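You operate a simulated robot arm through the tools that you are given. There is no shell and no other tool.

You are at the controls of a simulated robot arm. One attempt, no reset.

TASK
Put things in order on the top of the fitting table. At the end: the purple socket box is in the grey mixing bucket; the white bottle (marked "WATER") from the top of the fitting table stands where the purple socket box stood; the brown socket box stands where the white bottle stood; the orange can (marked "W230") stands where the brown socket box stood; whatever was shut is shut again. Leave all else as you found it, and nothing knocked over.

It is judged by the outcome, as a careful person would: the job done as asked, and still so three seconds after it is handed in. It fails if anything else is knocked over, pushed out of place, dropped, spilled or broken.

THE ROBOT
A 6-joint arm with a two-finger parallel gripper, fixed in place. Base frame: the origin is at the foot of the arm, x ahead of it, y to its left, z up; the work surface is at about z = 0. Readings come in m, degrees, newtons and seconds.
With the tool pointing down near the work surface it reaches from about 0.18 to 0.46 m from the base axis. Its first joint turns from -70.0 to 70.0 degrees. Payload 1.9 kg.
The TCP is the grasp point between the finger pads, 0.023 m short of the fingertips. In the tool frame z runs along the fingers and y along their closing line. The gripper opens to 0.094 m. The fingers are 0.038 m wide and 0.01 m thick; the gripper's body (0.054 by 0.096 m) begins 0.039 m behind the TCP.
Orientation is that of the tool frame in the base frame, as a unit quaternion [x, y, z, w]. With the fingers straight down and closing along the base's y, the tool's x points along the base's -x, its y along +y and its z along -z.

THE INTERFACE
- The arm moves only by the tool step_arm. Its argument "increments" is a list of rows, each an object of numbers (a shift or turn left out is 0, a gripper value left out holds the last): "x", "y", "z": the shift along the tool's x, y, z in m; "rx", "ry", "rz": the turn, a rotation vector about the tool's x, y, z in degrees. In form: [{"x": .., "y": .., "z": .., "rx": .., "ry": .., "rz": ..}, ...]. A call has 1 to 20 rows; each row is the pose to reach, as a shift and turn from the pose commanded when the call began, along the tool's axes at that moment. "claw" is the opening, from 0 (shut) to 1 (fully open), set as the call begins (left out, the last holds). A row lasts 0.2 s, in which the tool goes at most 0.05 m and 8.6 degrees; a call with a longer step from one row to the next is refused whole, and so is a gripper value outside its range. A pose out of reach is approached as far as the arm can. The call stops where the force on the tool passes 40 N (or 10 N more than at its start, if that is more) or the arm is blocked; 0.2 s more then pass. The fingers move at their own pace (about 0.108 m/s each) and stop on an object; they squeeze with about 36 N. The grip force told is the motor's: it shows also when the fingers shut on nothing. Time passes only in rows, and 0.2 s behind the last, so rows that repeat a pose let the fingers close. It gives the time, the measured TCP pose, the force on the tool (base axes), the opening and the grip force at its end, in the units of the frame above (readings bear some noise), with the torque about the TCP (base axes, N m) and any sound that the robot's microphone picked up.
- Cameras (640 x 400 px; columns grow to the right, rows downward): "scene" is fixed at [0.0354, 0.3057, 0.4126]; the picture's right is [-0.91, -0.42, 0.00], its down [-0.29, 0.62, -0.73] and it looks along [0.31, -0.66, -0.69] (base axes); focal length 214 px, centre (320, 200). "wrist" rides on the gripper at [0.086, 0.016, -0.075] in the tool frame; the picture's right is [-0.18, 0.98, 0.00], its down [-0.58, -0.11, -0.81] and it looks along [-0.79, -0.15, 0.59] (tool axes); focal length 243 px, centre (320, 200). There is no depth. A picture from a camera that has moved, and an enlarged one, comes with that camera's place and axes in the base frame and with its lens.
- camera(camera): a new picture of that camera. No time passes.
- enlarge(camera, box): a new picture of the part [left, top, right, bottom] of that camera's present view, enlarged. No time passes.
- finish_job(): hands the job in; it is judged then, once.

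Places have to be worked out from the pictures, the camera data and where the tool is seen. Open the gripper and draw the arm clear of the work before you hand the job in, unless the task says otherwise.

The tools are called after "Request:" as name(argument=value, ...) on one line, values as JSON. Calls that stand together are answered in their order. step_arm: Moves the arm, as the interface text tells. Its arguments: {"type":"object","properties":{"increments":{"type":"array","items":{"type":"object","properties":{"x":{"type":"number"},"y":{"type":"number"},"z":{"type":"number"},"rx":{"type":"number"},"ry":{"type":"number"},"rz":{"type":"number"}}}},"claw":{"type":"number"}},"required":["increments"]} The other tools are called the same way: camera (camera) takes a picture; enlarge (camera, box) takes an enlarged picture of a part of a camera's view; finish_job () hands the job in.

At the start:

```text
time: 0.0
tool_pos: [0.327, -0.0086, 0.3335]
ee_rot: [0.001, 1.0, 0.001, 0.001]
force: [-0.2, -0.1, 0.2]
torque: [0.02, 0.0, -0.01]
gripper_width: 0.0944
grasp_force: 0.1
```

scene: 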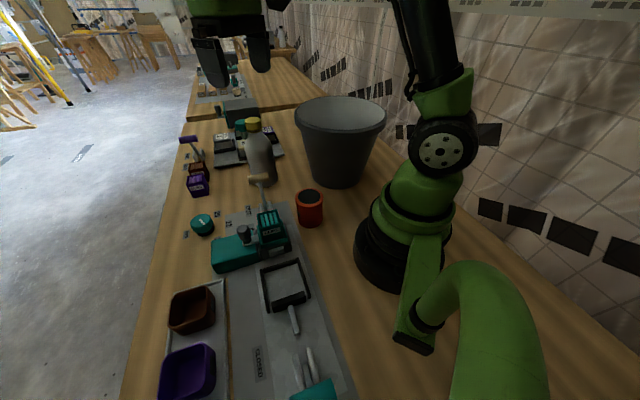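
wrist: 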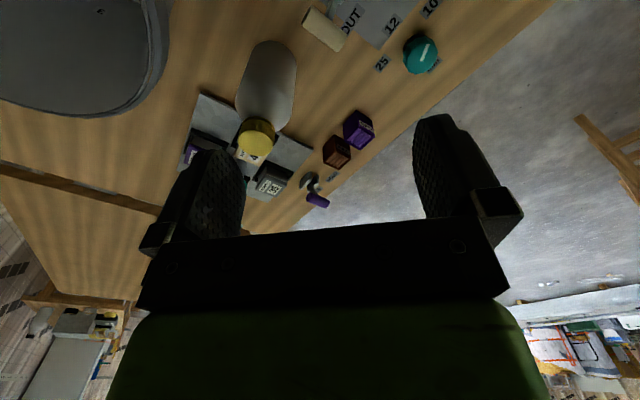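

I'll begin by looking closely at both views to identify the objects and their labels.

Request:
enlarge(camera="scene", box=[160, 100, 320, 200])

Request:
enlarge(camera="scene", box=[140, 180, 360, 400])

Request:
enlarge(camera="wrist", box=[160, 0, 480, 220])

```text
4.00 times, centred on (240, 150) of scene
camera zoom: at [0.0354, 0.3057, 0.4126], right [-0.91, -0.42, 0.0], down [-0.29, 0.62, -0.73], along [0.31, -0.66, -0.69], focal length 858 px, centre (640, 400)
```

zoom: 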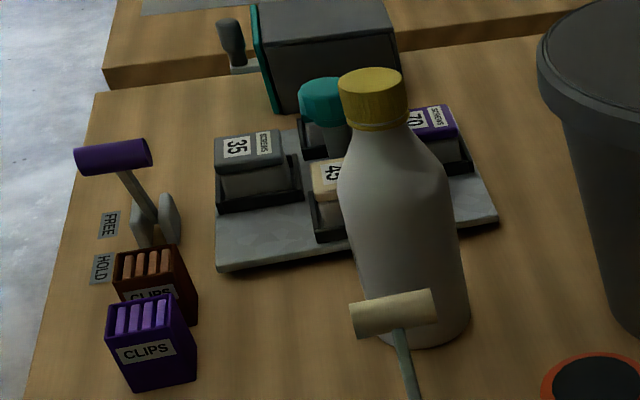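

```text
1.82 times, centred on (250, 290) of scene
camera zoom: at [0.0354, 0.3057, 0.4126], right [-0.91, -0.42, 0.0], down [-0.29, 0.62, -0.73], along [0.31, -0.66, -0.69], focal length 390 px, centre (447, 36)
```

zoom: 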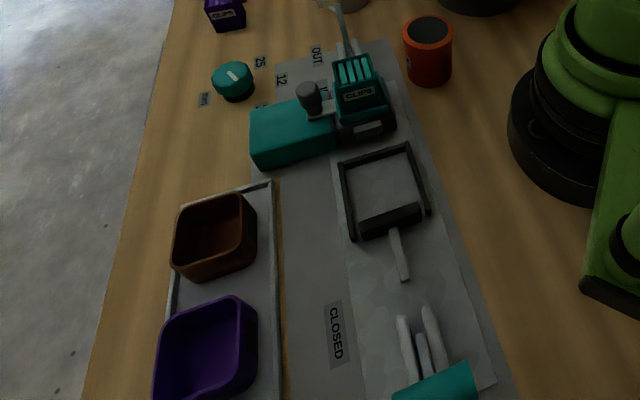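

```text
1.82 times, centred on (320, 110) of wrist
camera zoom: at [0.2395, 0.0067, 0.4077], right [0.18, 0.98, 0.0], down [0.58, -0.11, 0.81], along [0.79, -0.15, -0.59], focal length 441 px, centre (320, 364)
```

zoom: 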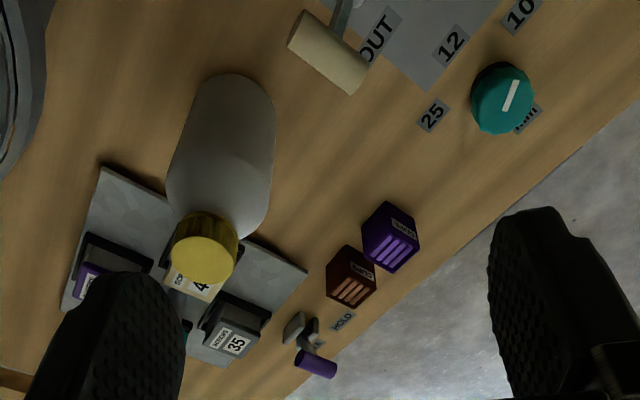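

I'll zoom further to read labels and understand each object.

Request:
enlarge(camera="scene", box=[170, 130, 230, 205])

Request:
enlarge(camera="scene", box=[180, 190, 340, 290])

Request:
enlarge(camera="scene", box=[140, 270, 348, 400])

Request:
enlarge(camera="wrist", box=[300, 90, 400, 220])

Request:
enlarge(camera="scene", box=[160, 50, 320, 150])

Request:
enlarge(camera="scene", box=[280, 90, 400, 190])

```text
5.33 times, centred on (200, 168) of scene
camera zoom: at [0.0354, 0.3057, 0.4126], right [-0.91, -0.42, 0.0], down [-0.29, 0.62, -0.73], along [0.31, -0.66, -0.69], focal length 1144 px, centre (960, 373)
```

zoom: 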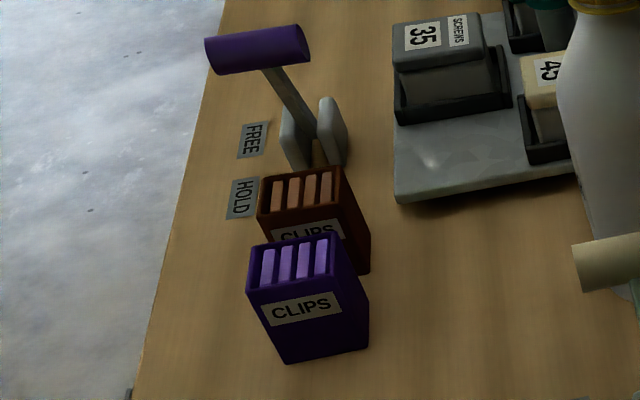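

```text
4.00 times, centred on (260, 240) of scene
camera zoom: at [0.0354, 0.3057, 0.4126], right [-0.91, -0.42, 0.0], down [-0.29, 0.62, -0.73], along [0.31, -0.66, -0.69], focal length 858 px, centre (560, 40)
```

zoom: 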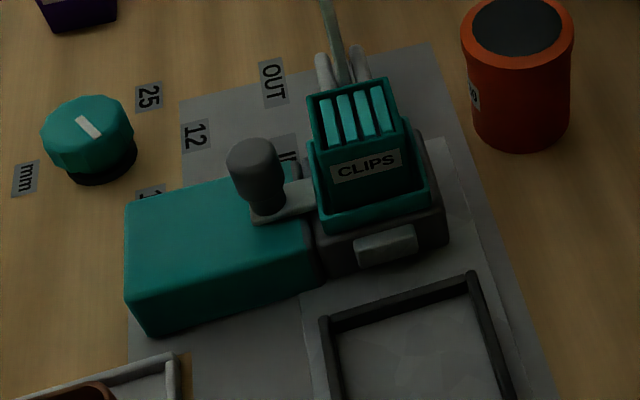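

```text
3.08 times, centred on (244, 335) of scene
camera zoom: at [0.0354, 0.3057, 0.4126], right [-0.91, -0.42, 0.0], down [-0.29, 0.62, -0.73], along [0.31, -0.66, -0.69], focal length 660 px, centre (554, -215)
```

zoom: 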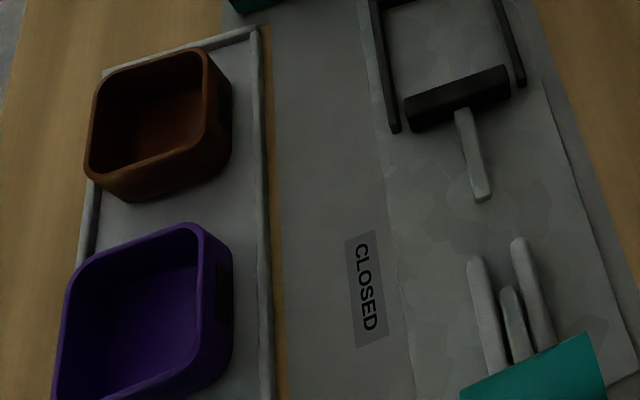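

```text
3.08 times, centred on (350, 155) of wrist
camera zoom: at [0.2395, 0.0067, 0.4077], right [0.18, 0.98, 0.0], down [0.58, -0.11, 0.81], along [0.79, -0.15, -0.59], focal length 746 px, centre (228, 338)
```

zoom: 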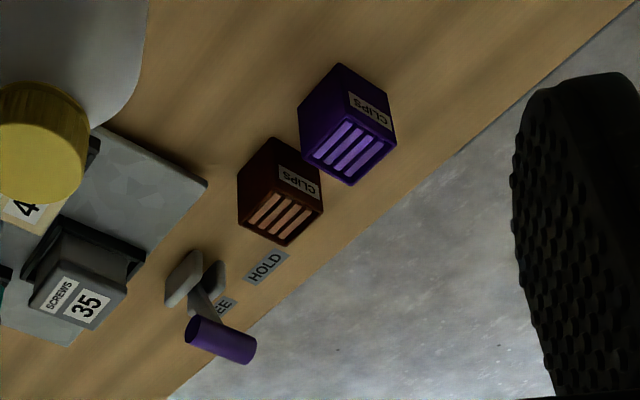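

```text
4.00 times, centred on (240, 100) of scene
camera zoom: at [0.0354, 0.3057, 0.4126], right [-0.91, -0.42, 0.0], down [-0.29, 0.62, -0.73], along [0.31, -0.66, -0.69], focal length 858 px, centre (640, 600)
```

zoom: 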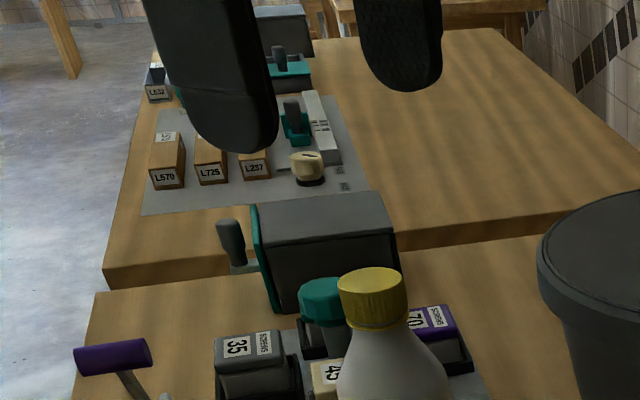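

```text
4.00 times, centred on (340, 140) of scene
camera zoom: at [0.0354, 0.3057, 0.4126], right [-0.91, -0.42, 0.0], down [-0.29, 0.62, -0.73], along [0.31, -0.66, -0.69], focal length 858 px, centre (240, 440)
```

zoom: 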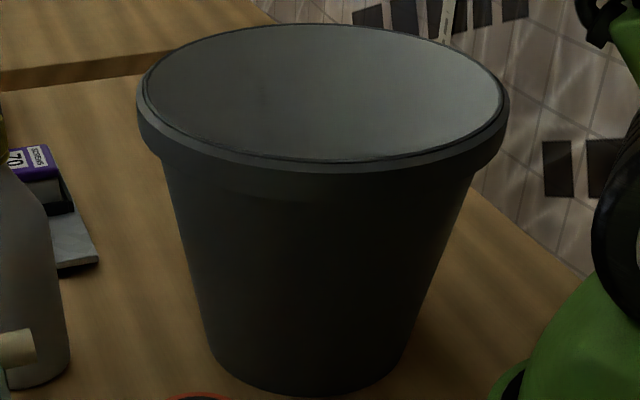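

The flush-mount "socket boxes" look to be the brown and purple open square boxes in the foreground tray (the small ones are marked CLIPS). I need to know whether the bucket has a lid, so I turn the wrist about 88° to look towards the bucket without shifting the tool.

Request:
step_arm(increments=[{"rz": 8}, {"rz": 16}, {"rz": 24}, {"rz": 32}, {"rz": 40}, {"rz": 48}, {"rz": 56}, {"rz": 64}, {"rz": 72}, {"rz": 80}, {"rz": 88}])

Request:
camera(camera="wrist")

Request:
camera(camera="scene")

```text
time: 2.4
tool_pos: [0.3266, -0.0083, 0.3338]
ee_rot: [0.695, 0.719, 0.001, 0.0]
force: [-0.1, -0.2, -0.3]
torque: [-0.01, -0.01, -0.03]
gripper_width: 0.094
grasp_force: 0.1
```

```text
taken
camera wrist: at [0.3395, 0.0776, 0.408], right [0.99, -0.15, 0.0], down [-0.09, -0.59, 0.81], along [-0.12, -0.8, -0.59], focal length 243 px, centre (320, 200)
```

wrist: 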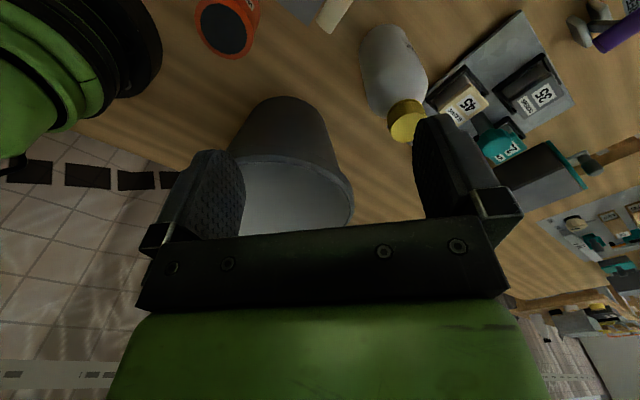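

```text
taken
```

scene: 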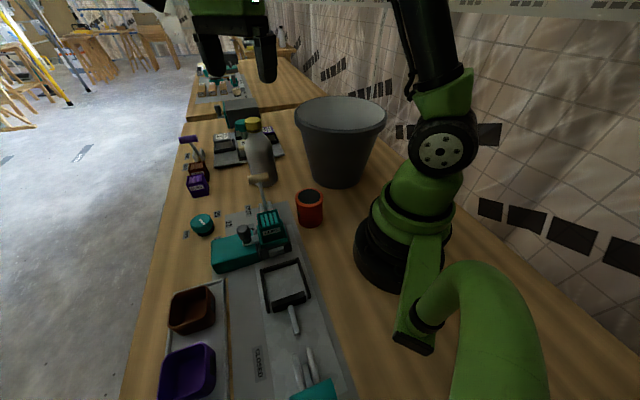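

The bucket is now in view; I enlarge it to see whether it is open or lidded.

Request:
enlarge(camera="wrist", box=[180, 80, 400, 240])

Request:
enlarge(camera="wrist", box=[340, 0, 640, 200])

Request:
enlarge(camera="wrist", box=[180, 0, 340, 100])

Request:
enlarge(camera="wrist", box=[540, 170, 640, 370])

```text
2.50 times, centred on (290, 160) of wrist
camera zoom: at [0.3395, 0.0776, 0.408], right [0.99, -0.15, 0.0], down [-0.09, -0.59, 0.81], along [-0.12, -0.8, -0.59], focal length 606 px, centre (395, 300)
```

zoom: 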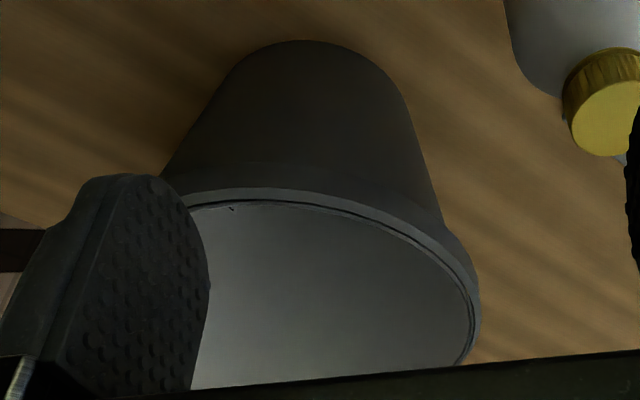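

```text
2.00 times, centred on (490, 100) of wrist
camera zoom: at [0.3395, 0.0776, 0.408], right [0.99, -0.15, 0.0], down [-0.09, -0.59, 0.81], along [-0.12, -0.8, -0.59], focal length 485 px, centre (-20, 400)
```

zoom: 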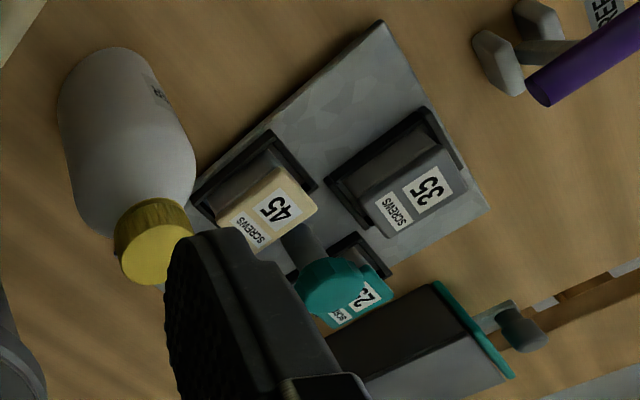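

```text
4.00 times, centred on (260, 50) of wrist
camera zoom: at [0.3395, 0.0776, 0.408], right [0.99, -0.15, 0.0], down [-0.09, -0.59, 0.81], along [-0.12, -0.8, -0.59], focal length 970 px, centre (560, 800)
```

zoom: 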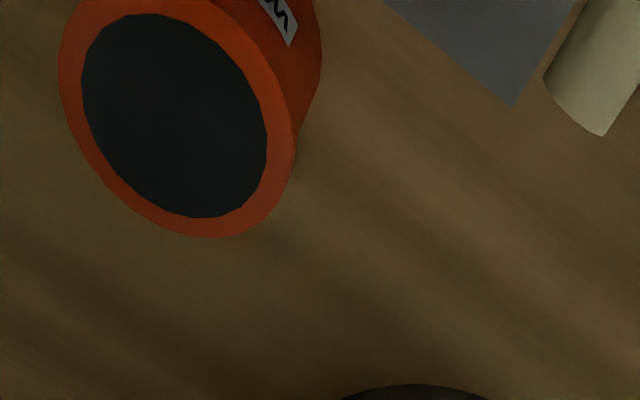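

```text
2.00 times, centred on (590, 270) of wrist
camera zoom: at [0.3395, 0.0776, 0.408], right [0.99, -0.15, 0.0], down [-0.09, -0.59, 0.81], along [-0.12, -0.8, -0.59], focal length 485 px, centre (-220, 60)
```

zoom: 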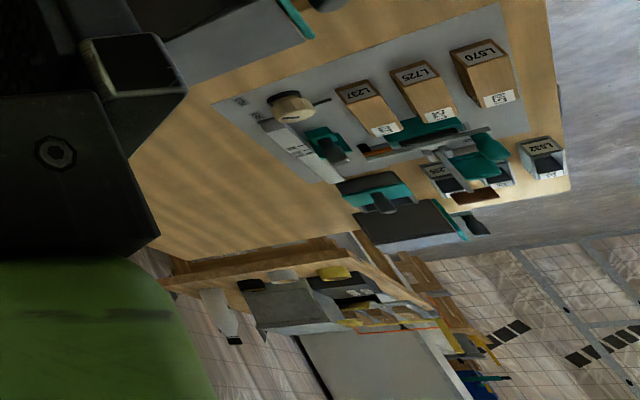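

It seems open but I can't see its floor; I move over the bucket with the tool tilted 30° so the camera looks more steeply down into it.

Request:
step_arm(increments=[{"x": -0.03, "y": -0.012, "z": -0.005, "ry": 5}, {"x": -0.06, "y": -0.024, "z": -0.01, "ry": 10}, {"x": -0.09, "y": -0.036, "z": -0.015, "ry": 15}, {"x": -0.12, "y": -0.048, "z": -0.02, "ry": 20}, {"x": -0.15, "y": -0.06, "z": -0.025, "ry": 25}, {"x": -0.188, "y": -0.0736, "z": -0.03, "ry": 30}])

Request:
camera(camera="wrist")

Request:
camera(camera="scene")

```text
time: 3.8
tool_pos: [0.2574, -0.1967, 0.3601]
ee_rot: [0.671, 0.695, 0.181, -0.186]
force: [0.5, -0.5, 0.3]
torque: [0.01, 0.04, -0.01]
gripper_width: 0.0939
grasp_force: 0.1
out of reach, approached as far as the arm can: row 6
```

```text
taken
camera wrist: at [0.2728, -0.1599, 0.468], right [0.99, -0.13, -0.09], down [-0.08, -0.91, 0.41], along [-0.13, -0.4, -0.91], focal length 243 px, centre (320, 200)
```

wrist: 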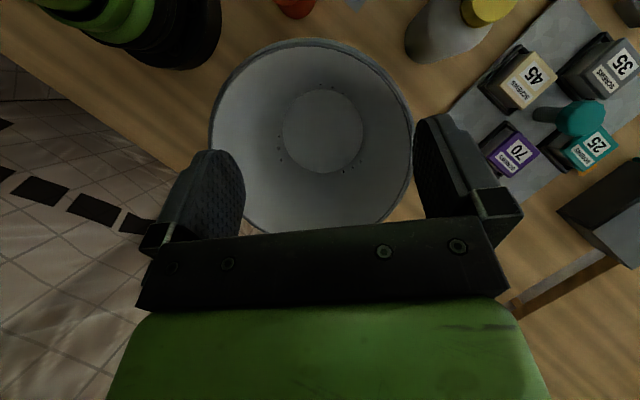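

```text
taken
```

scene: 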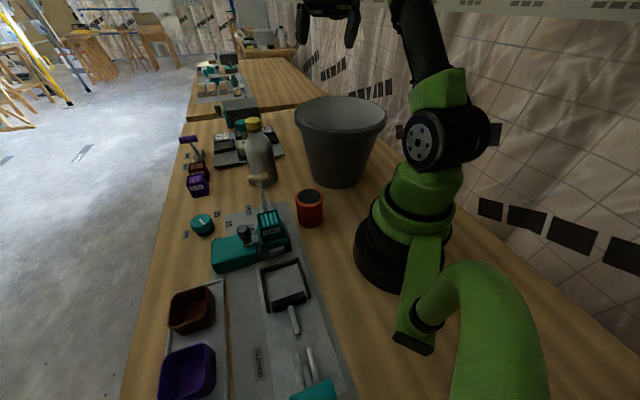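

The bucket is open and empty, centred about (0.225, -0.22), with a rim about 0.165 high and about 0.12 in radius. Nothing needs opening there, so I level the tool and bring it back to the middle before swinging over to the socket boxes.

Request:
step_arm(increments=[{"x": 0.026, "y": 0.008, "z": 0.019, "ry": -5}, {"x": 0.053, "y": 0.0166, "z": 0.038, "ry": -10}, {"x": 0.08, "y": 0.025, "z": 0.0575, "ry": -15}, {"x": 0.106, "y": 0.033, "z": 0.077, "ry": -20}, {"x": 0.132, "y": 0.041, "z": 0.096, "ry": -25}, {"x": 0.159, "y": 0.0497, "z": 0.115, "ry": -30}])

```text
time: 5.2
tool_pos: [0.3015, 0.0003, 0.3408]
ee_rot: [0.694, 0.72, 0.001, 0.001]
force: [-0.5, 0.0, 0.4]
torque: [0.0, -0.06, 0.0]
gripper_width: 0.0941
grasp_force: 0.0
```

Tool level at (0.30, 0.00, 0.34). Now I swing the tool to about (0.165, 0.197) with the camera facing outward at the socket box tray.

Request:
step_arm(increments=[{"x": 0.012, "y": -0.0075, "rz": -8.1}, {"x": 0.0237, "y": -0.015, "rz": -16.2}, {"x": 0.0356, "y": -0.0226, "rz": -24.3}, {"x": 0.0475, "y": -0.03, "rz": -32.4}, {"x": 0.0593, "y": -0.0376, "rz": -40.5}, {"x": 0.0712, "y": -0.0452, "rz": -48.6}, {"x": 0.083, "y": -0.0527, "rz": -56.7}, {"x": 0.095, "y": -0.06, "rz": -64.8}, {"x": 0.107, "y": -0.068, "rz": -72.9}, {"x": 0.1186, "y": -0.0753, "rz": -81.0}, {"x": 0.1305, "y": -0.0828, "rz": -89.1}, {"x": 0.142, "y": -0.09, "rz": -97.2}, {"x": 0.154, "y": -0.098, "rz": -105.3}, {"x": 0.166, "y": -0.1054, "rz": -113.4}, {"x": 0.178, "y": -0.113, "rz": -121.5}, {"x": 0.19, "y": -0.1205, "rz": -129.6}, {"x": 0.2017, "y": -0.128, "rz": -138}])

Request:
camera(camera="wrist")

Request:
camera(camera="scene")

```text
time: 8.8
tool_pos: [0.1657, 0.1969, 0.3415]
ee_rot: [-0.424, 0.906, 0.0, 0.0]
force: [0.6, -0.5, -0.2]
torque: [-0.02, 0.01, -0.01]
gripper_width: 0.0943
grasp_force: 0.0
```

```text
taken
camera wrist: at [0.0974, 0.1396, 0.4154], right [-0.64, 0.77, 0.0], down [0.46, 0.38, 0.81], along [0.62, 0.51, -0.59], focal length 243 px, centre (320, 200)
```

wrist: 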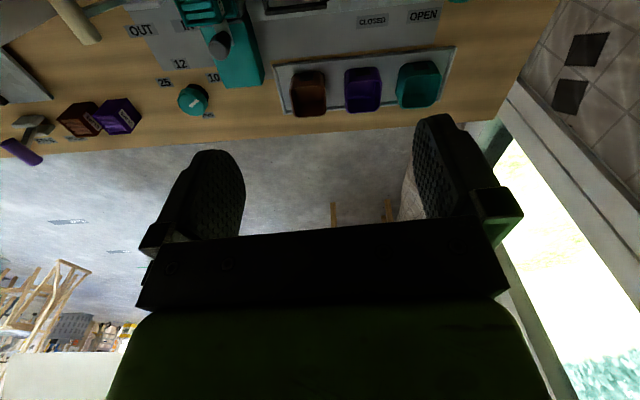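

```text
taken
```

scene: 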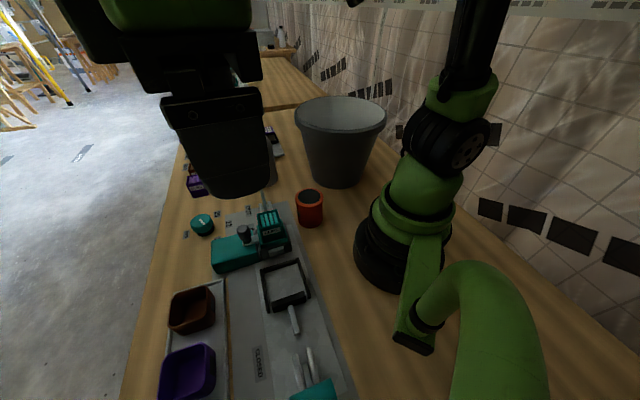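

Now three open boxes (brown, purple, teal) can be seen standing in a low tray near the table edge. I enlarge them to measure positions.

Request:
enlarge(camera="wrist", box=[250, 0, 480, 144])

Request:
enlarge(camera="wrist", box=[60, 0, 290, 144])

```text
2.78 times, centred on (365, 72) of wrist
camera zoom: at [0.0974, 0.1396, 0.4154], right [-0.64, 0.77, 0.0], down [0.46, 0.38, 0.81], along [0.62, 0.51, -0.59], focal length 674 px, centre (195, 556)
```

zoom: 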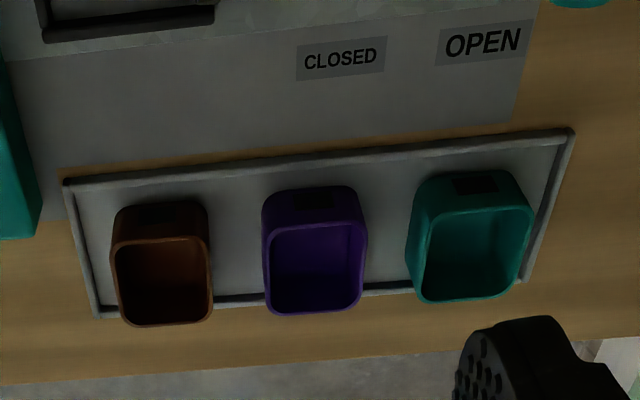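

```text
2.78 times, centred on (175, 72) of wrist
camera zoom: at [0.0974, 0.1396, 0.4154], right [-0.64, 0.77, 0.0], down [0.46, 0.38, 0.81], along [0.62, 0.51, -0.59], focal length 674 px, centre (723, 556)
```

zoom: 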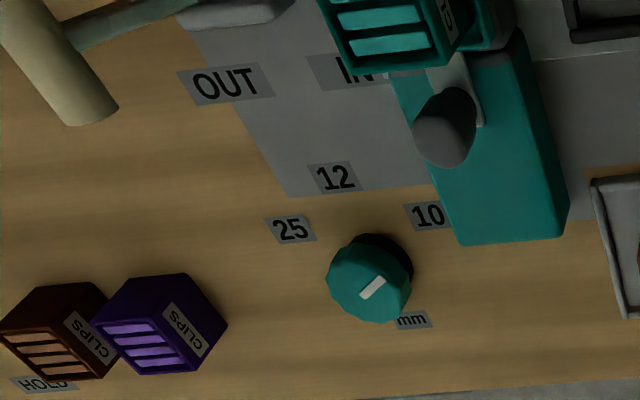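

The purple box stands at about (0.22, 0.33), the brown at about (0.28, 0.267), each some 0.06 m square and 0.05 m tall, with the tray aligned at roughly 45°. I move above the purple box at z = 0.2, aligned with the tray, for a closer look.

Request:
step_arm(increments=[{"x": -0.0276, "y": 0.0087, "z": 0.028, "rz": 1}, {"x": -0.0552, "y": 0.0174, "z": 0.056, "rz": 2}, {"x": -0.0828, "y": 0.0261, "z": 0.084, "rz": 3}, {"x": -0.11, "y": 0.0348, "z": 0.112, "rz": 4}, {"x": -0.138, "y": 0.0435, "z": 0.14, "rz": 5}])

Request:
camera(camera="wrist")

Request:
camera(camera="scene")

```text
time: 10.0
tool_pos: [0.2219, 0.3314, 0.2021]
ee_rot: [-0.384, 0.923, 0.001, 0.002]
force: [0.5, 0.3, 0.0]
torque: [-0.02, 0.02, 0.0]
gripper_width: 0.0943
grasp_force: 0.1
```

```text
taken
camera wrist: at [0.1487, 0.2803, 0.2748], right [-0.57, 0.82, 0.0], down [0.49, 0.33, 0.81], along [0.67, 0.46, -0.59], focal length 243 px, centre (320, 200)
```

wrist: 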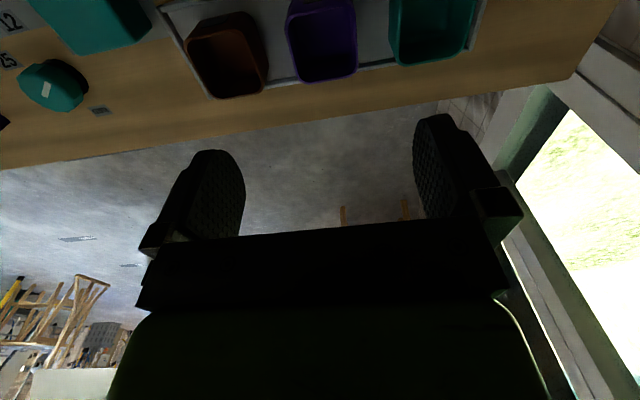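

```text
taken
```

scene: 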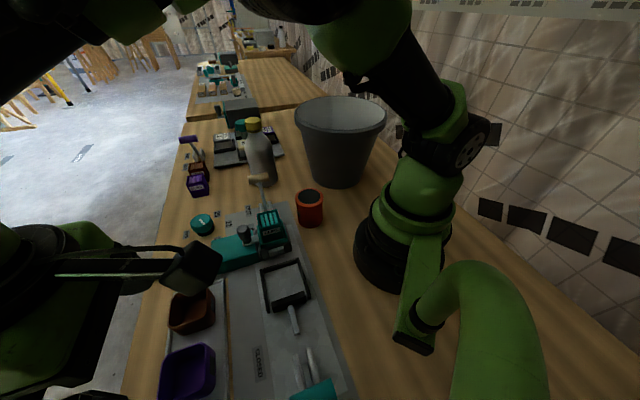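

Request:
enlarge(camera="wrist", box=[160, 0, 496, 120])

Request:
enlarge(camera="scene", box=[140, 240, 300, 400])

```text
1.90 times, centred on (328, 60) of wrist
camera zoom: at [0.1487, 0.2803, 0.2748], right [-0.57, 0.82, 0.0], down [0.49, 0.33, 0.81], along [0.67, 0.46, -0.59], focal length 462 px, centre (305, 467)
```

zoom: 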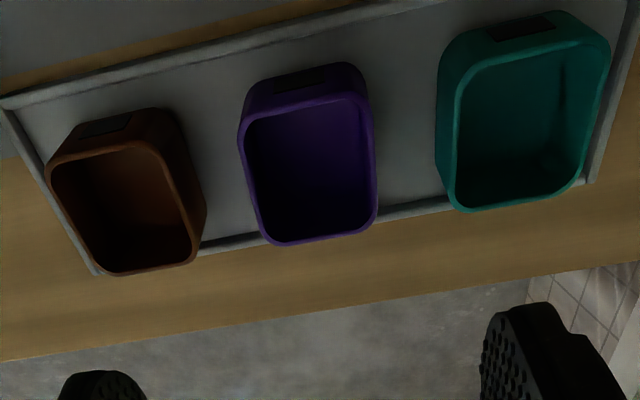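

```text
2.50 times, centred on (220, 320) of scene
camera zoom: at [0.0354, 0.3056, 0.4126], right [-0.91, -0.42, 0.0], down [-0.29, 0.62, -0.73], along [0.31, -0.66, -0.69], focal length 536 px, centre (570, -100)
```

zoom: 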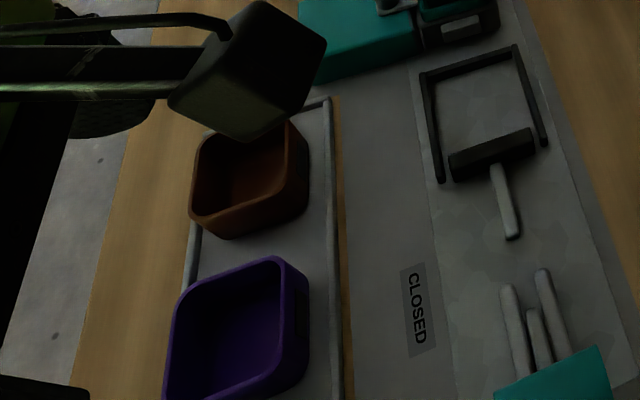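

The two views agree: purple box centre about (0.2205, 0.3345), top at z about 0.05, sides at 45°, matching the tool. I narrow the gripper to about 0.075 so the fingers fit the gaps, and descend part-way to check.

Request:
step_arm(increments=[{"x": -0.0012, "y": 0.0032, "z": 0.03}, {"x": -0.0012, "y": 0.0032, "z": 0.06}, {"x": -0.0012, "y": 0.0032, "z": 0.09}, {"x": -0.0012, "y": 0.0032, "z": 0.11}], claw=0.8)

Request:
camera(camera="wrist")

Request:
enlarge(camera="scene", box=[100, 240, 260, 400])

```text
time: 11.0
tool_pos: [0.2208, 0.3345, 0.0913]
ee_rot: [-0.383, 0.924, 0.001, 0.002]
force: [0.2, 0.8, 0.0]
torque: [-0.03, 0.01, 0.0]
gripper_width: 0.0755
grasp_force: 0.0
```

```text
taken
camera wrist: at [0.1475, 0.2836, 0.165], right [-0.57, 0.82, 0.0], down [0.49, 0.33, 0.81], along [0.67, 0.46, -0.59], focal length 243 px, centre (320, 200)
```

wrist: 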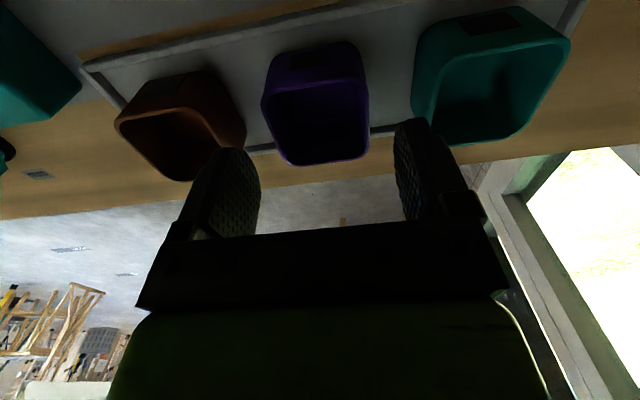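

```text
2.50 times, centred on (180, 320) of scene
camera zoom: at [0.0354, 0.3056, 0.4126], right [-0.91, -0.42, 0.0], down [-0.29, 0.62, -0.73], along [0.31, -0.66, -0.69], focal length 536 px, centre (670, -100)
```

zoom: 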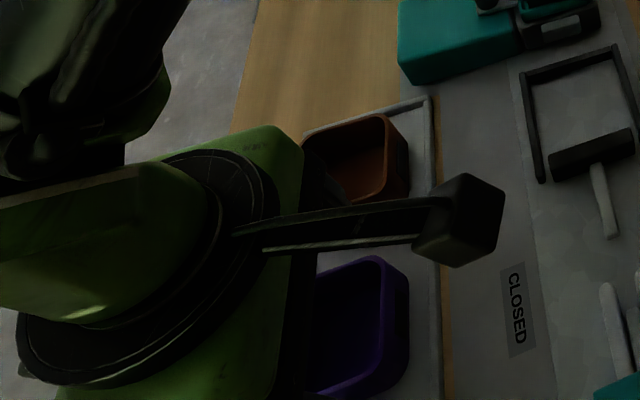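

The purple box sits centred between the fingers, with clear space to both neighbours. I descend to TCP z about 0.036.

Request:
step_arm(increments=[{"z": 0.015}, {"z": 0.03}, {"z": 0.043}, {"z": 0.055}])

Request:
camera(camera="wrist")

```text
time: 12.0
tool_pos: [0.2205, 0.3333, 0.0379]
ee_rot: [-0.383, 0.924, 0.0, 0.001]
force: [0.5, 0.6, 0.5]
torque: [0.02, 0.01, 0.01]
gripper_width: 0.0751
grasp_force: 0.1
```

```text
taken
camera wrist: at [0.1473, 0.2832, 0.1105], right [-0.57, 0.82, 0.0], down [0.49, 0.33, 0.81], along [0.67, 0.46, -0.59], focal length 243 px, centre (320, 200)
```

wrist: 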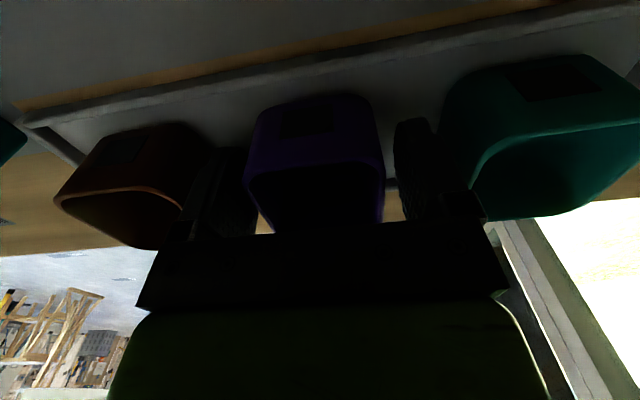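

The fingers straddle the purple box without touching its neighbours. I close the gripper.

Request:
step_arm(increments=[{"z": 0.0}, {"z": 0.0}, {"z": 0.0}, {"z": 0.0}], claw=0.0)

Request:
camera(camera="wrist")

```text
time: 13.0
tool_pos: [0.22, 0.3351, 0.0368]
ee_rot: [-0.383, 0.924, 0.001, 0.001]
force: [0.8, 0.1, 0.2]
torque: [-0.02, 0.04, 0.01]
gripper_width: 0.0573
grasp_force: 35.6
```

```text
taken
camera wrist: at [0.1474, 0.2833, 0.1108], right [-0.57, 0.82, 0.0], down [0.49, 0.33, 0.81], along [0.67, 0.46, -0.59], focal length 243 px, centre (320, 200)
```

wrist: 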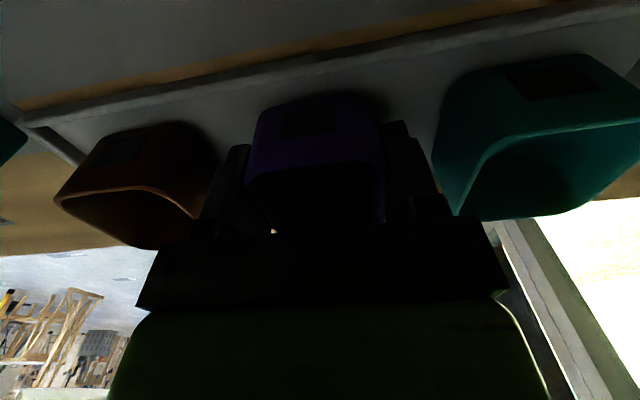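

Gripped at 0.057 m with 35.6 N, and the neighbours are undisturbed. I lift the box straight up to about z = 0.30.

Request:
step_arm(increments=[{"z": -0.02}, {"z": -0.05}, {"z": -0.09}, {"z": -0.13}, {"z": -0.17}, {"z": -0.21}, {"z": -0.24}, {"z": -0.263}])

Request:
camera(camera="wrist")

Request:
camera(camera="scene")

```text
time: 14.8
tool_pos: [0.2193, 0.3345, 0.3001]
ee_rot: [-0.382, 0.924, 0.0, 0.001]
force: [0.7, -0.1, 0.3]
torque: [-0.02, -0.02, 0.01]
gripper_width: 0.0
grasp_force: 36.3
```

```text
taken
camera wrist: at [0.1467, 0.2828, 0.3743], right [-0.57, 0.82, 0.0], down [0.49, 0.33, 0.81], along [0.67, 0.46, -0.59], focal length 243 px, centre (320, 200)
```

wrist: 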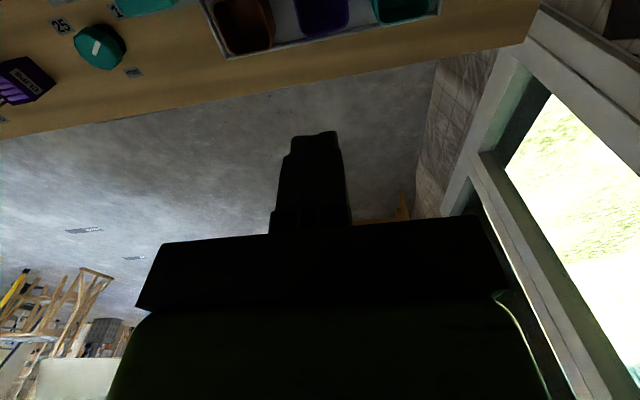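

```text
taken
```

scene: 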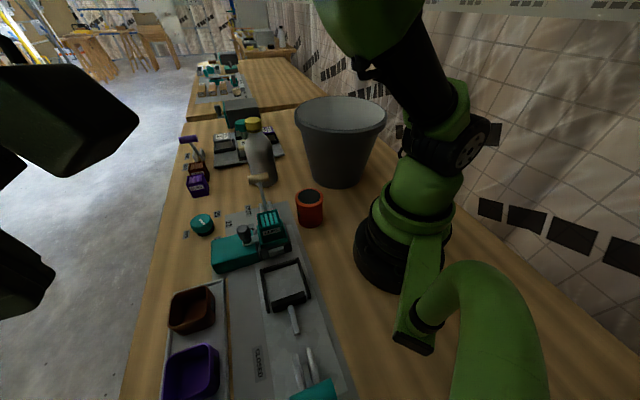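

The fingers closed on nothing: the box slipped out during the lift. I look closely at where the box is now and why it slipped.

Request:
enlarge(camera="scene", box=[140, 240, 300, 400])

Request:
enlarge(camera="wrist", box=[180, 0, 480, 80])

Request:
enlarge(camera="scene", box=[170, 125, 230, 165])

```text
2.50 times, centred on (220, 320) of scene
camera zoom: at [0.0354, 0.3056, 0.4126], right [-0.91, -0.42, 0.0], down [-0.29, 0.62, -0.73], along [0.31, -0.66, -0.69], focal length 536 px, centre (570, -100)
```

zoom: 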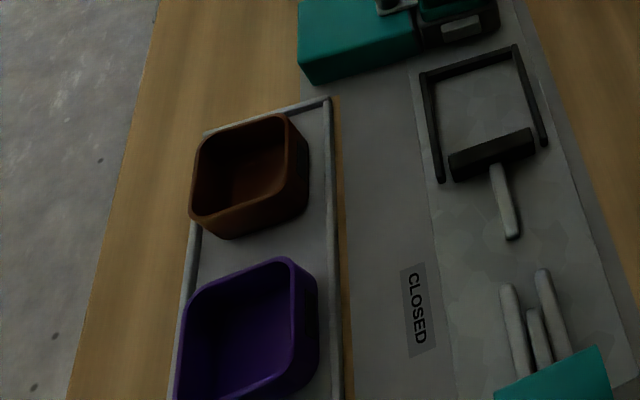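

```text
2.13 times, centred on (330, 40) of wrist
camera zoom: at [0.1467, 0.2828, 0.3743], right [-0.57, 0.82, 0.0], down [0.49, 0.33, 0.81], along [0.67, 0.46, -0.59], focal length 518 px, centre (299, 541)
```

zoom: 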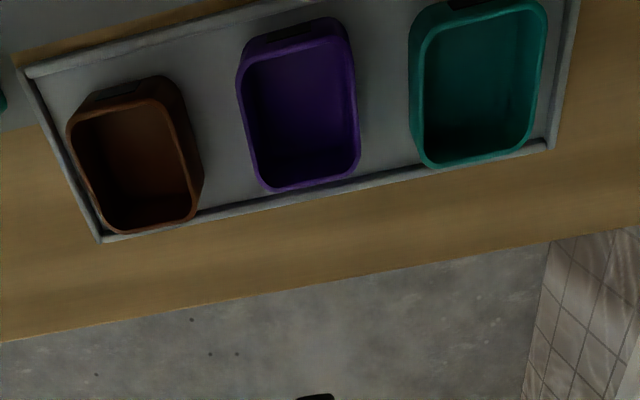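

```text
10.00 times, centred on (200, 145) of scene
camera zoom: at [0.0354, 0.3056, 0.4126], right [-0.91, -0.42, 0.0], down [-0.29, 0.62, -0.73], along [0.31, -0.66, -0.69], focal length 2145 px, centre (1520, 750)
```

zoom: 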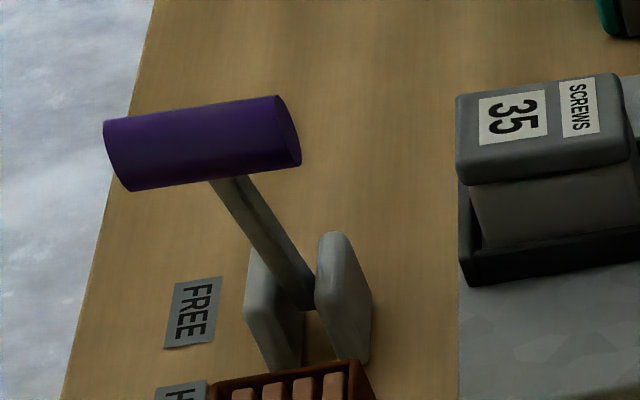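

The box is still upright in its place, shifted only a few mm towards the robot (now about (0.216, 0.332)). I reopen and go back down to hover over it for an accurate check before a deeper, slower grasp.

Request:
step_arm(increments=[{"x": 0.002, "z": 0.04}, {"x": 0.004, "z": 0.08}, {"x": 0.004, "z": 0.12}, {"x": 0.004, "z": 0.16}, {"x": 0.004, "z": 0.19}], claw=0.8)

Request:
camera(camera="wrist")

Request:
enlarge(camera="wrist", box=[90, 0, 600, 200])

```text
time: 16.0
tool_pos: [0.2166, 0.3324, 0.1093]
ee_rot: [-0.383, 0.924, 0.0, 0.001]
force: [0.1, -0.5, -0.1]
torque: [0.03, 0.01, 0.0]
gripper_width: 0.0749
grasp_force: 0.1
```

```text
taken
camera wrist: at [0.1441, 0.2807, 0.1827], right [-0.57, 0.82, 0.0], down [0.49, 0.33, 0.81], along [0.67, 0.46, -0.59], focal length 243 px, centre (320, 200)
```

wrist: 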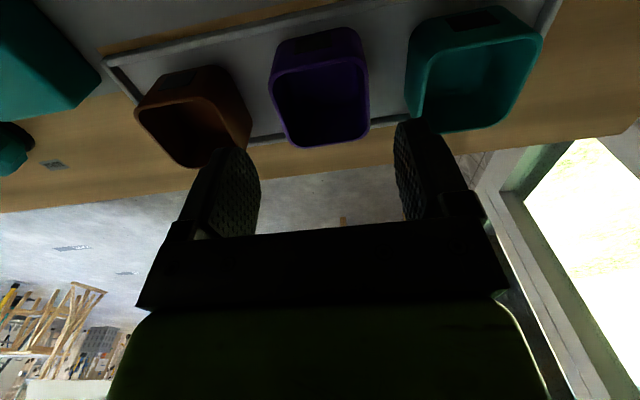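

```text
1.25 times, centred on (345, 100) of wrist
camera zoom: at [0.1441, 0.2807, 0.1827], right [-0.57, 0.82, 0.0], down [0.49, 0.33, 0.81], along [0.67, 0.46, -0.59], focal length 304 px, centre (289, 326)
```

zoom: 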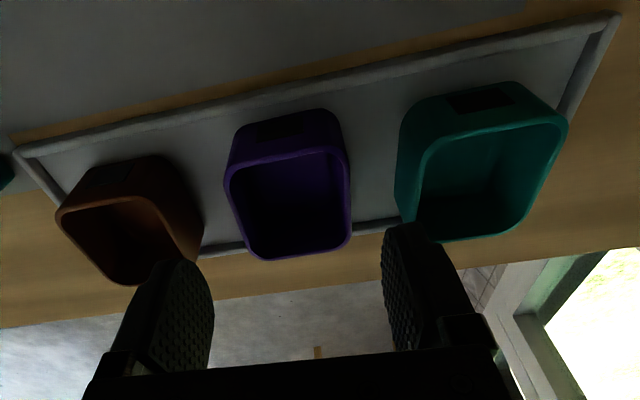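

The box is centred between the fingers again. I descend slightly deeper than before (TCP z about 0.033).

Request:
step_arm(increments=[{"z": 0.02}, {"z": 0.04}, {"z": 0.055}, {"z": 0.066}, {"z": 0.073}, {"z": 0.0765}])

```text
time: 17.4
tool_pos: [0.2165, 0.3324, 0.0328]
ee_rot: [-0.383, 0.924, -0.001, 0.001]
force: [0.1, -0.1, -0.3]
torque: [-0.02, -0.02, 0.03]
gripper_width: 0.0753
grasp_force: 0.0
```

No contact on the way down. I close and let the grip settle fully.

Request:
step_arm(increments=[{"z": 0.0}, {"z": 0.0}, {"z": 0.0}, {"z": 0.0}, {"z": 0.0}, {"z": 0.0}], claw=0.0)

Request:
camera(camera="wrist")

```text
time: 18.8
tool_pos: [0.2179, 0.3331, 0.0329]
ee_rot: [-0.382, 0.924, 0.0, 0.001]
force: [-1.2, -0.2, 0.2]
torque: [-0.01, -0.01, -0.04]
gripper_width: 0.0572
grasp_force: 36.2
```

```text
taken
camera wrist: at [0.1441, 0.281, 0.107], right [-0.57, 0.82, 0.0], down [0.49, 0.33, 0.81], along [0.67, 0.46, -0.59], focal length 243 px, centre (320, 200)
```

wrist: 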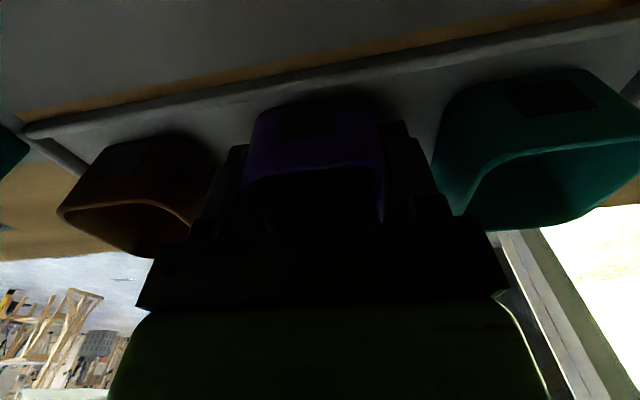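

Gripped at 0.057 m again. I lift only 3 mm to read the force before committing.

Request:
step_arm(increments=[{"z": -0.0015}, {"z": -0.003}, {"z": -0.003}])

```text
time: 19.6
tool_pos: [0.2174, 0.3321, 0.0346]
ee_rot: [-0.383, 0.924, 0.0, 0.0]
force: [-0.1, 0.4, -0.6]
torque: [0.0, 0.03, 0.02]
gripper_width: 0.0574
grasp_force: 36.2
```

Almost no load (-0.6 N vertical). I lift another 7 mm and look.

Request:
step_arm(increments=[{"z": -0.002}, {"z": -0.004}, {"z": -0.007}, {"z": -0.007}])

Request:
camera(camera="wrist")

Request:
enlarge(camera="scene", box=[100, 240, 260, 400])

```text
time: 20.6
tool_pos: [0.2173, 0.332, 0.043]
ee_rot: [-0.384, 0.923, 0.001, 0.0]
force: [-0.1, 0.2, -0.7]
torque: [-0.01, 0.02, 0.02]
gripper_width: 0.0576
grasp_force: 36.3
```

```text
taken
camera wrist: at [0.144, 0.2809, 0.1172], right [-0.57, 0.82, 0.0], down [0.49, 0.33, 0.81], along [0.67, 0.46, -0.59], focal length 243 px, centre (320, 200)
```

wrist: 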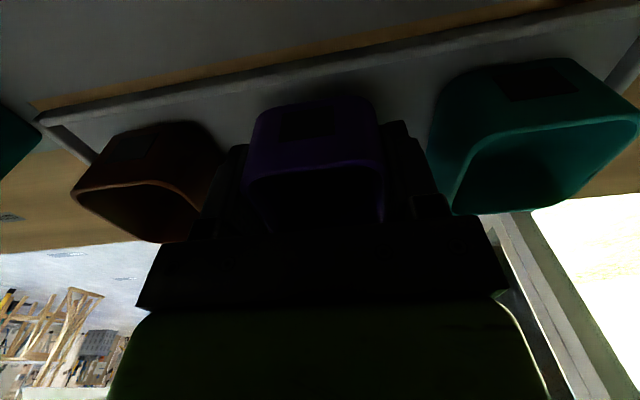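

```text
2.50 times, centred on (180, 320) of scene
camera zoom: at [0.0354, 0.3057, 0.4126], right [-0.91, -0.42, 0.0], down [-0.29, 0.62, -0.73], along [0.31, -0.66, -0.69], focal length 536 px, centre (670, -100)
```

zoom: 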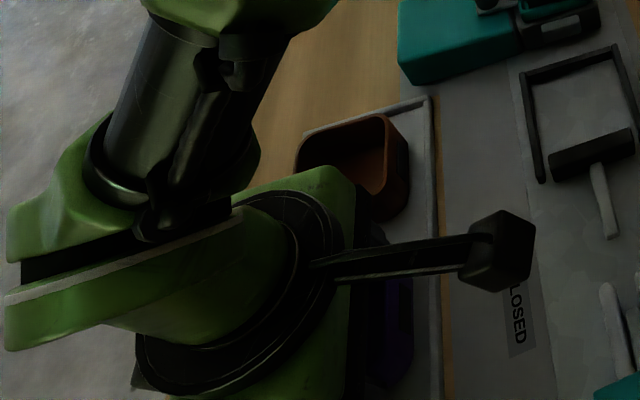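

The box moves with the gripper (only ~0.7 N weight), so the earlier slip came from lifting too fast or too shallow. I continue slowly at 1 cm per row and check.

Request:
step_arm(increments=[{"z": -0.006}, {"z": -0.014}, {"z": -0.022}, {"z": -0.03}, {"z": -0.038}, {"z": -0.044}, {"z": -0.048}])

Request:
camera(camera="wrist")

```text
time: 22.2
tool_pos: [0.2164, 0.3323, 0.0916]
ee_rot: [-0.383, 0.924, 0.0, 0.001]
force: [-0.8, 0.4, 0.1]
torque: [-0.02, -0.01, -0.01]
gripper_width: 0.0575
grasp_force: 36.1
```

```text
taken
camera wrist: at [0.144, 0.2806, 0.1649], right [-0.57, 0.82, 0.0], down [0.49, 0.33, 0.81], along [0.67, 0.46, -0.59], focal length 243 px, centre (320, 200)
```

wrist: 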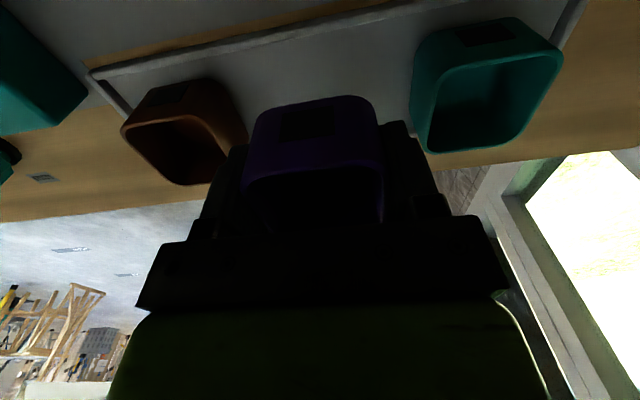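

The box is secure, clear of the tray and level. I keep lifting gently to z about 0.24.

Request:
step_arm(increments=[{"z": -0.006}, {"z": -0.016}, {"z": -0.028}, {"z": -0.04}, {"z": -0.053}, {"z": -0.066}, {"z": -0.079}, {"z": -0.092}, {"z": -0.105}, {"z": -0.118}, {"z": -0.13}, {"z": -0.14}, {"z": -0.147}, {"z": -0.15}])

Request:
camera(camera="wrist")

```text
time: 25.2
tool_pos: [0.2162, 0.3314, 0.2416]
ee_rot: [-0.383, 0.924, 0.0, 0.0]
force: [-0.3, -0.2, -1.4]
torque: [0.01, -0.01, -0.03]
gripper_width: 0.0576
grasp_force: 35.9
```

```text
taken
camera wrist: at [0.1439, 0.2803, 0.3153], right [-0.57, 0.82, 0.0], down [0.49, 0.33, 0.81], along [0.67, 0.46, -0.59], focal length 243 px, centre (320, 200)
```

wrist: 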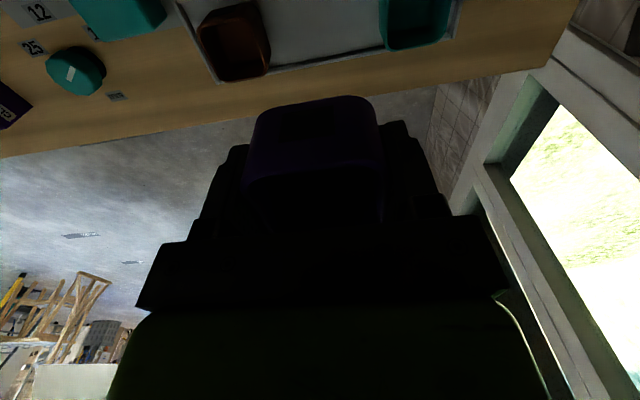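

The purple box is held firmly at z = 0.24, and its spot is empty. Now I swing it at a gentle pace along an arc towards the bucket (first half).

Request:
step_arm(increments=[{"x": -0.0005, "y": -0.0105, "rz": 1.5}, {"x": -0.001, "y": -0.0222, "rz": 3.16}, {"x": -0.0013, "y": -0.0441, "rz": 6.31}, {"x": -0.0003, "y": -0.066, "rz": 9.47}, {"x": 0.0018, "y": -0.0875, "rz": 12.6}, {"x": 0.005, "y": -0.1087, "rz": 15.8}, {"x": 0.0095, "y": -0.1296, "rz": 18.9}, {"x": 0.0151, "y": -0.15, "rz": 22.1}, {"x": 0.0219, "y": -0.1699, "rz": 25.25}, {"x": 0.0295, "y": -0.1893, "rz": 28.4}, {"x": 0.0383, "y": -0.2079, "rz": 31.6}, {"x": 0.0479, "y": -0.2261, "rz": 34.7}, {"x": 0.0586, "y": -0.2434, "rz": 37.9}, {"x": 0.07, "y": -0.26, "rz": 41.0}, {"x": 0.0822, "y": -0.2759, "rz": 44.2}, {"x": 0.0953, "y": -0.2909, "rz": 47.3}, {"x": 0.103, "y": -0.299, "rz": 49.2}, {"x": 0.109, "y": -0.3049, "rz": 50.5}])

Request:
camera(camera="wrist")

```text
time: 29.0
tool_pos: [0.3565, 0.0384, 0.2412]
ee_rot: [0.048, 0.999, 0.001, 0.0]
force: [0.6, -1.1, -1.4]
torque: [0.04, 0.02, -0.03]
gripper_width: 0.0574
grasp_force: 36.5
```

```text
taken
camera wrist: at [0.2713, 0.0623, 0.3143], right [0.28, 0.96, 0.0], down [0.57, -0.17, 0.81], along [0.78, -0.22, -0.59], focal length 243 px, centre (320, 200)
```

wrist: 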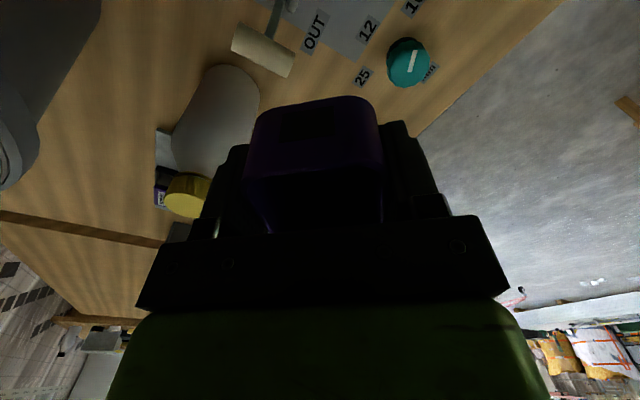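

The box is still firmly held and clear of the bottle. I swing on to above the bucket.

Request:
step_arm(increments=[{"x": 0.0002, "y": -0.01, "rz": 1.5}, {"x": 0.0004, "y": -0.0201, "rz": 3.16}, {"x": 0.0007, "y": -0.0397, "rz": 6.31}, {"x": 0.0021, "y": -0.0592, "rz": 9.47}, {"x": 0.0045, "y": -0.0784, "rz": 12.6}, {"x": 0.0081, "y": -0.0973, "rz": 15.8}, {"x": 0.0126, "y": -0.1157, "rz": 18.9}, {"x": 0.0181, "y": -0.1338, "rz": 22.1}, {"x": 0.0246, "y": -0.1514, "rz": 25.25}, {"x": 0.032, "y": -0.1686, "rz": 28.4}, {"x": 0.0402, "y": -0.185, "rz": 31.6}, {"x": 0.0494, "y": -0.201, "rz": 34.7}, {"x": 0.0594, "y": -0.2162, "rz": 37.9}, {"x": 0.0699, "y": -0.2307, "rz": 41.0}, {"x": 0.0813, "y": -0.2446, "rz": 44.2}, {"x": 0.0933, "y": -0.2576, "rz": 47.3}, {"x": 0.101, "y": -0.265, "rz": 49.2}, {"x": 0.106, "y": -0.2698, "rz": 50.5}])

Request:
camera(camera="wrist")

Request:
camera(camera="scene")

```text
time: 32.8
tool_pos: [0.2246, -0.2203, 0.2401]
ee_rot: [0.469, 0.883, 0.001, 0.0]
force: [-0.2, -0.3, -0.4]
torque: [-0.02, 0.04, 0.01]
gripper_width: 0.0574
grasp_force: 35.8
```

```text
taken
camera wrist: at [0.1887, -0.1402, 0.3142], right [0.92, 0.4, 0.0], down [0.23, -0.54, 0.81], along [0.32, -0.74, -0.59], focal length 243 px, centre (320, 200)
```

wrist: 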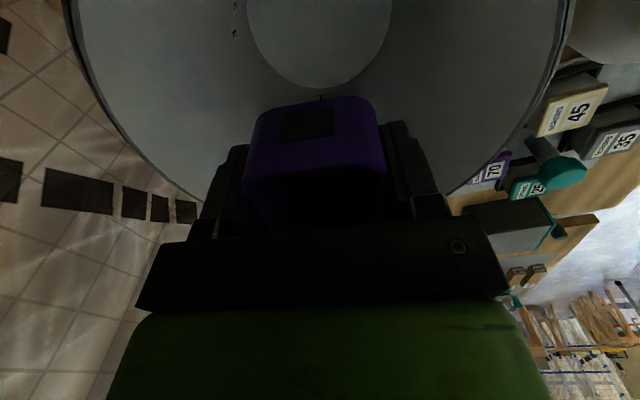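

```text
taken
```

scene: 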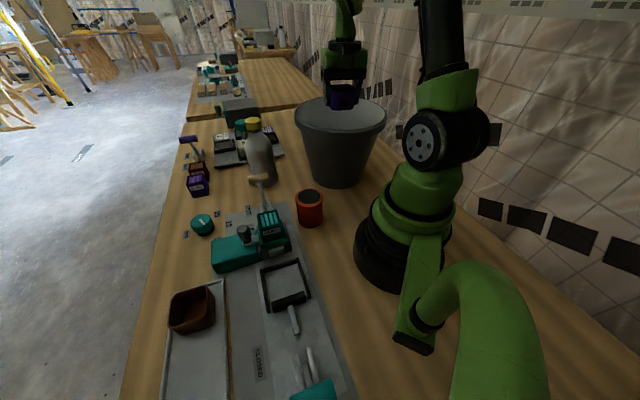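

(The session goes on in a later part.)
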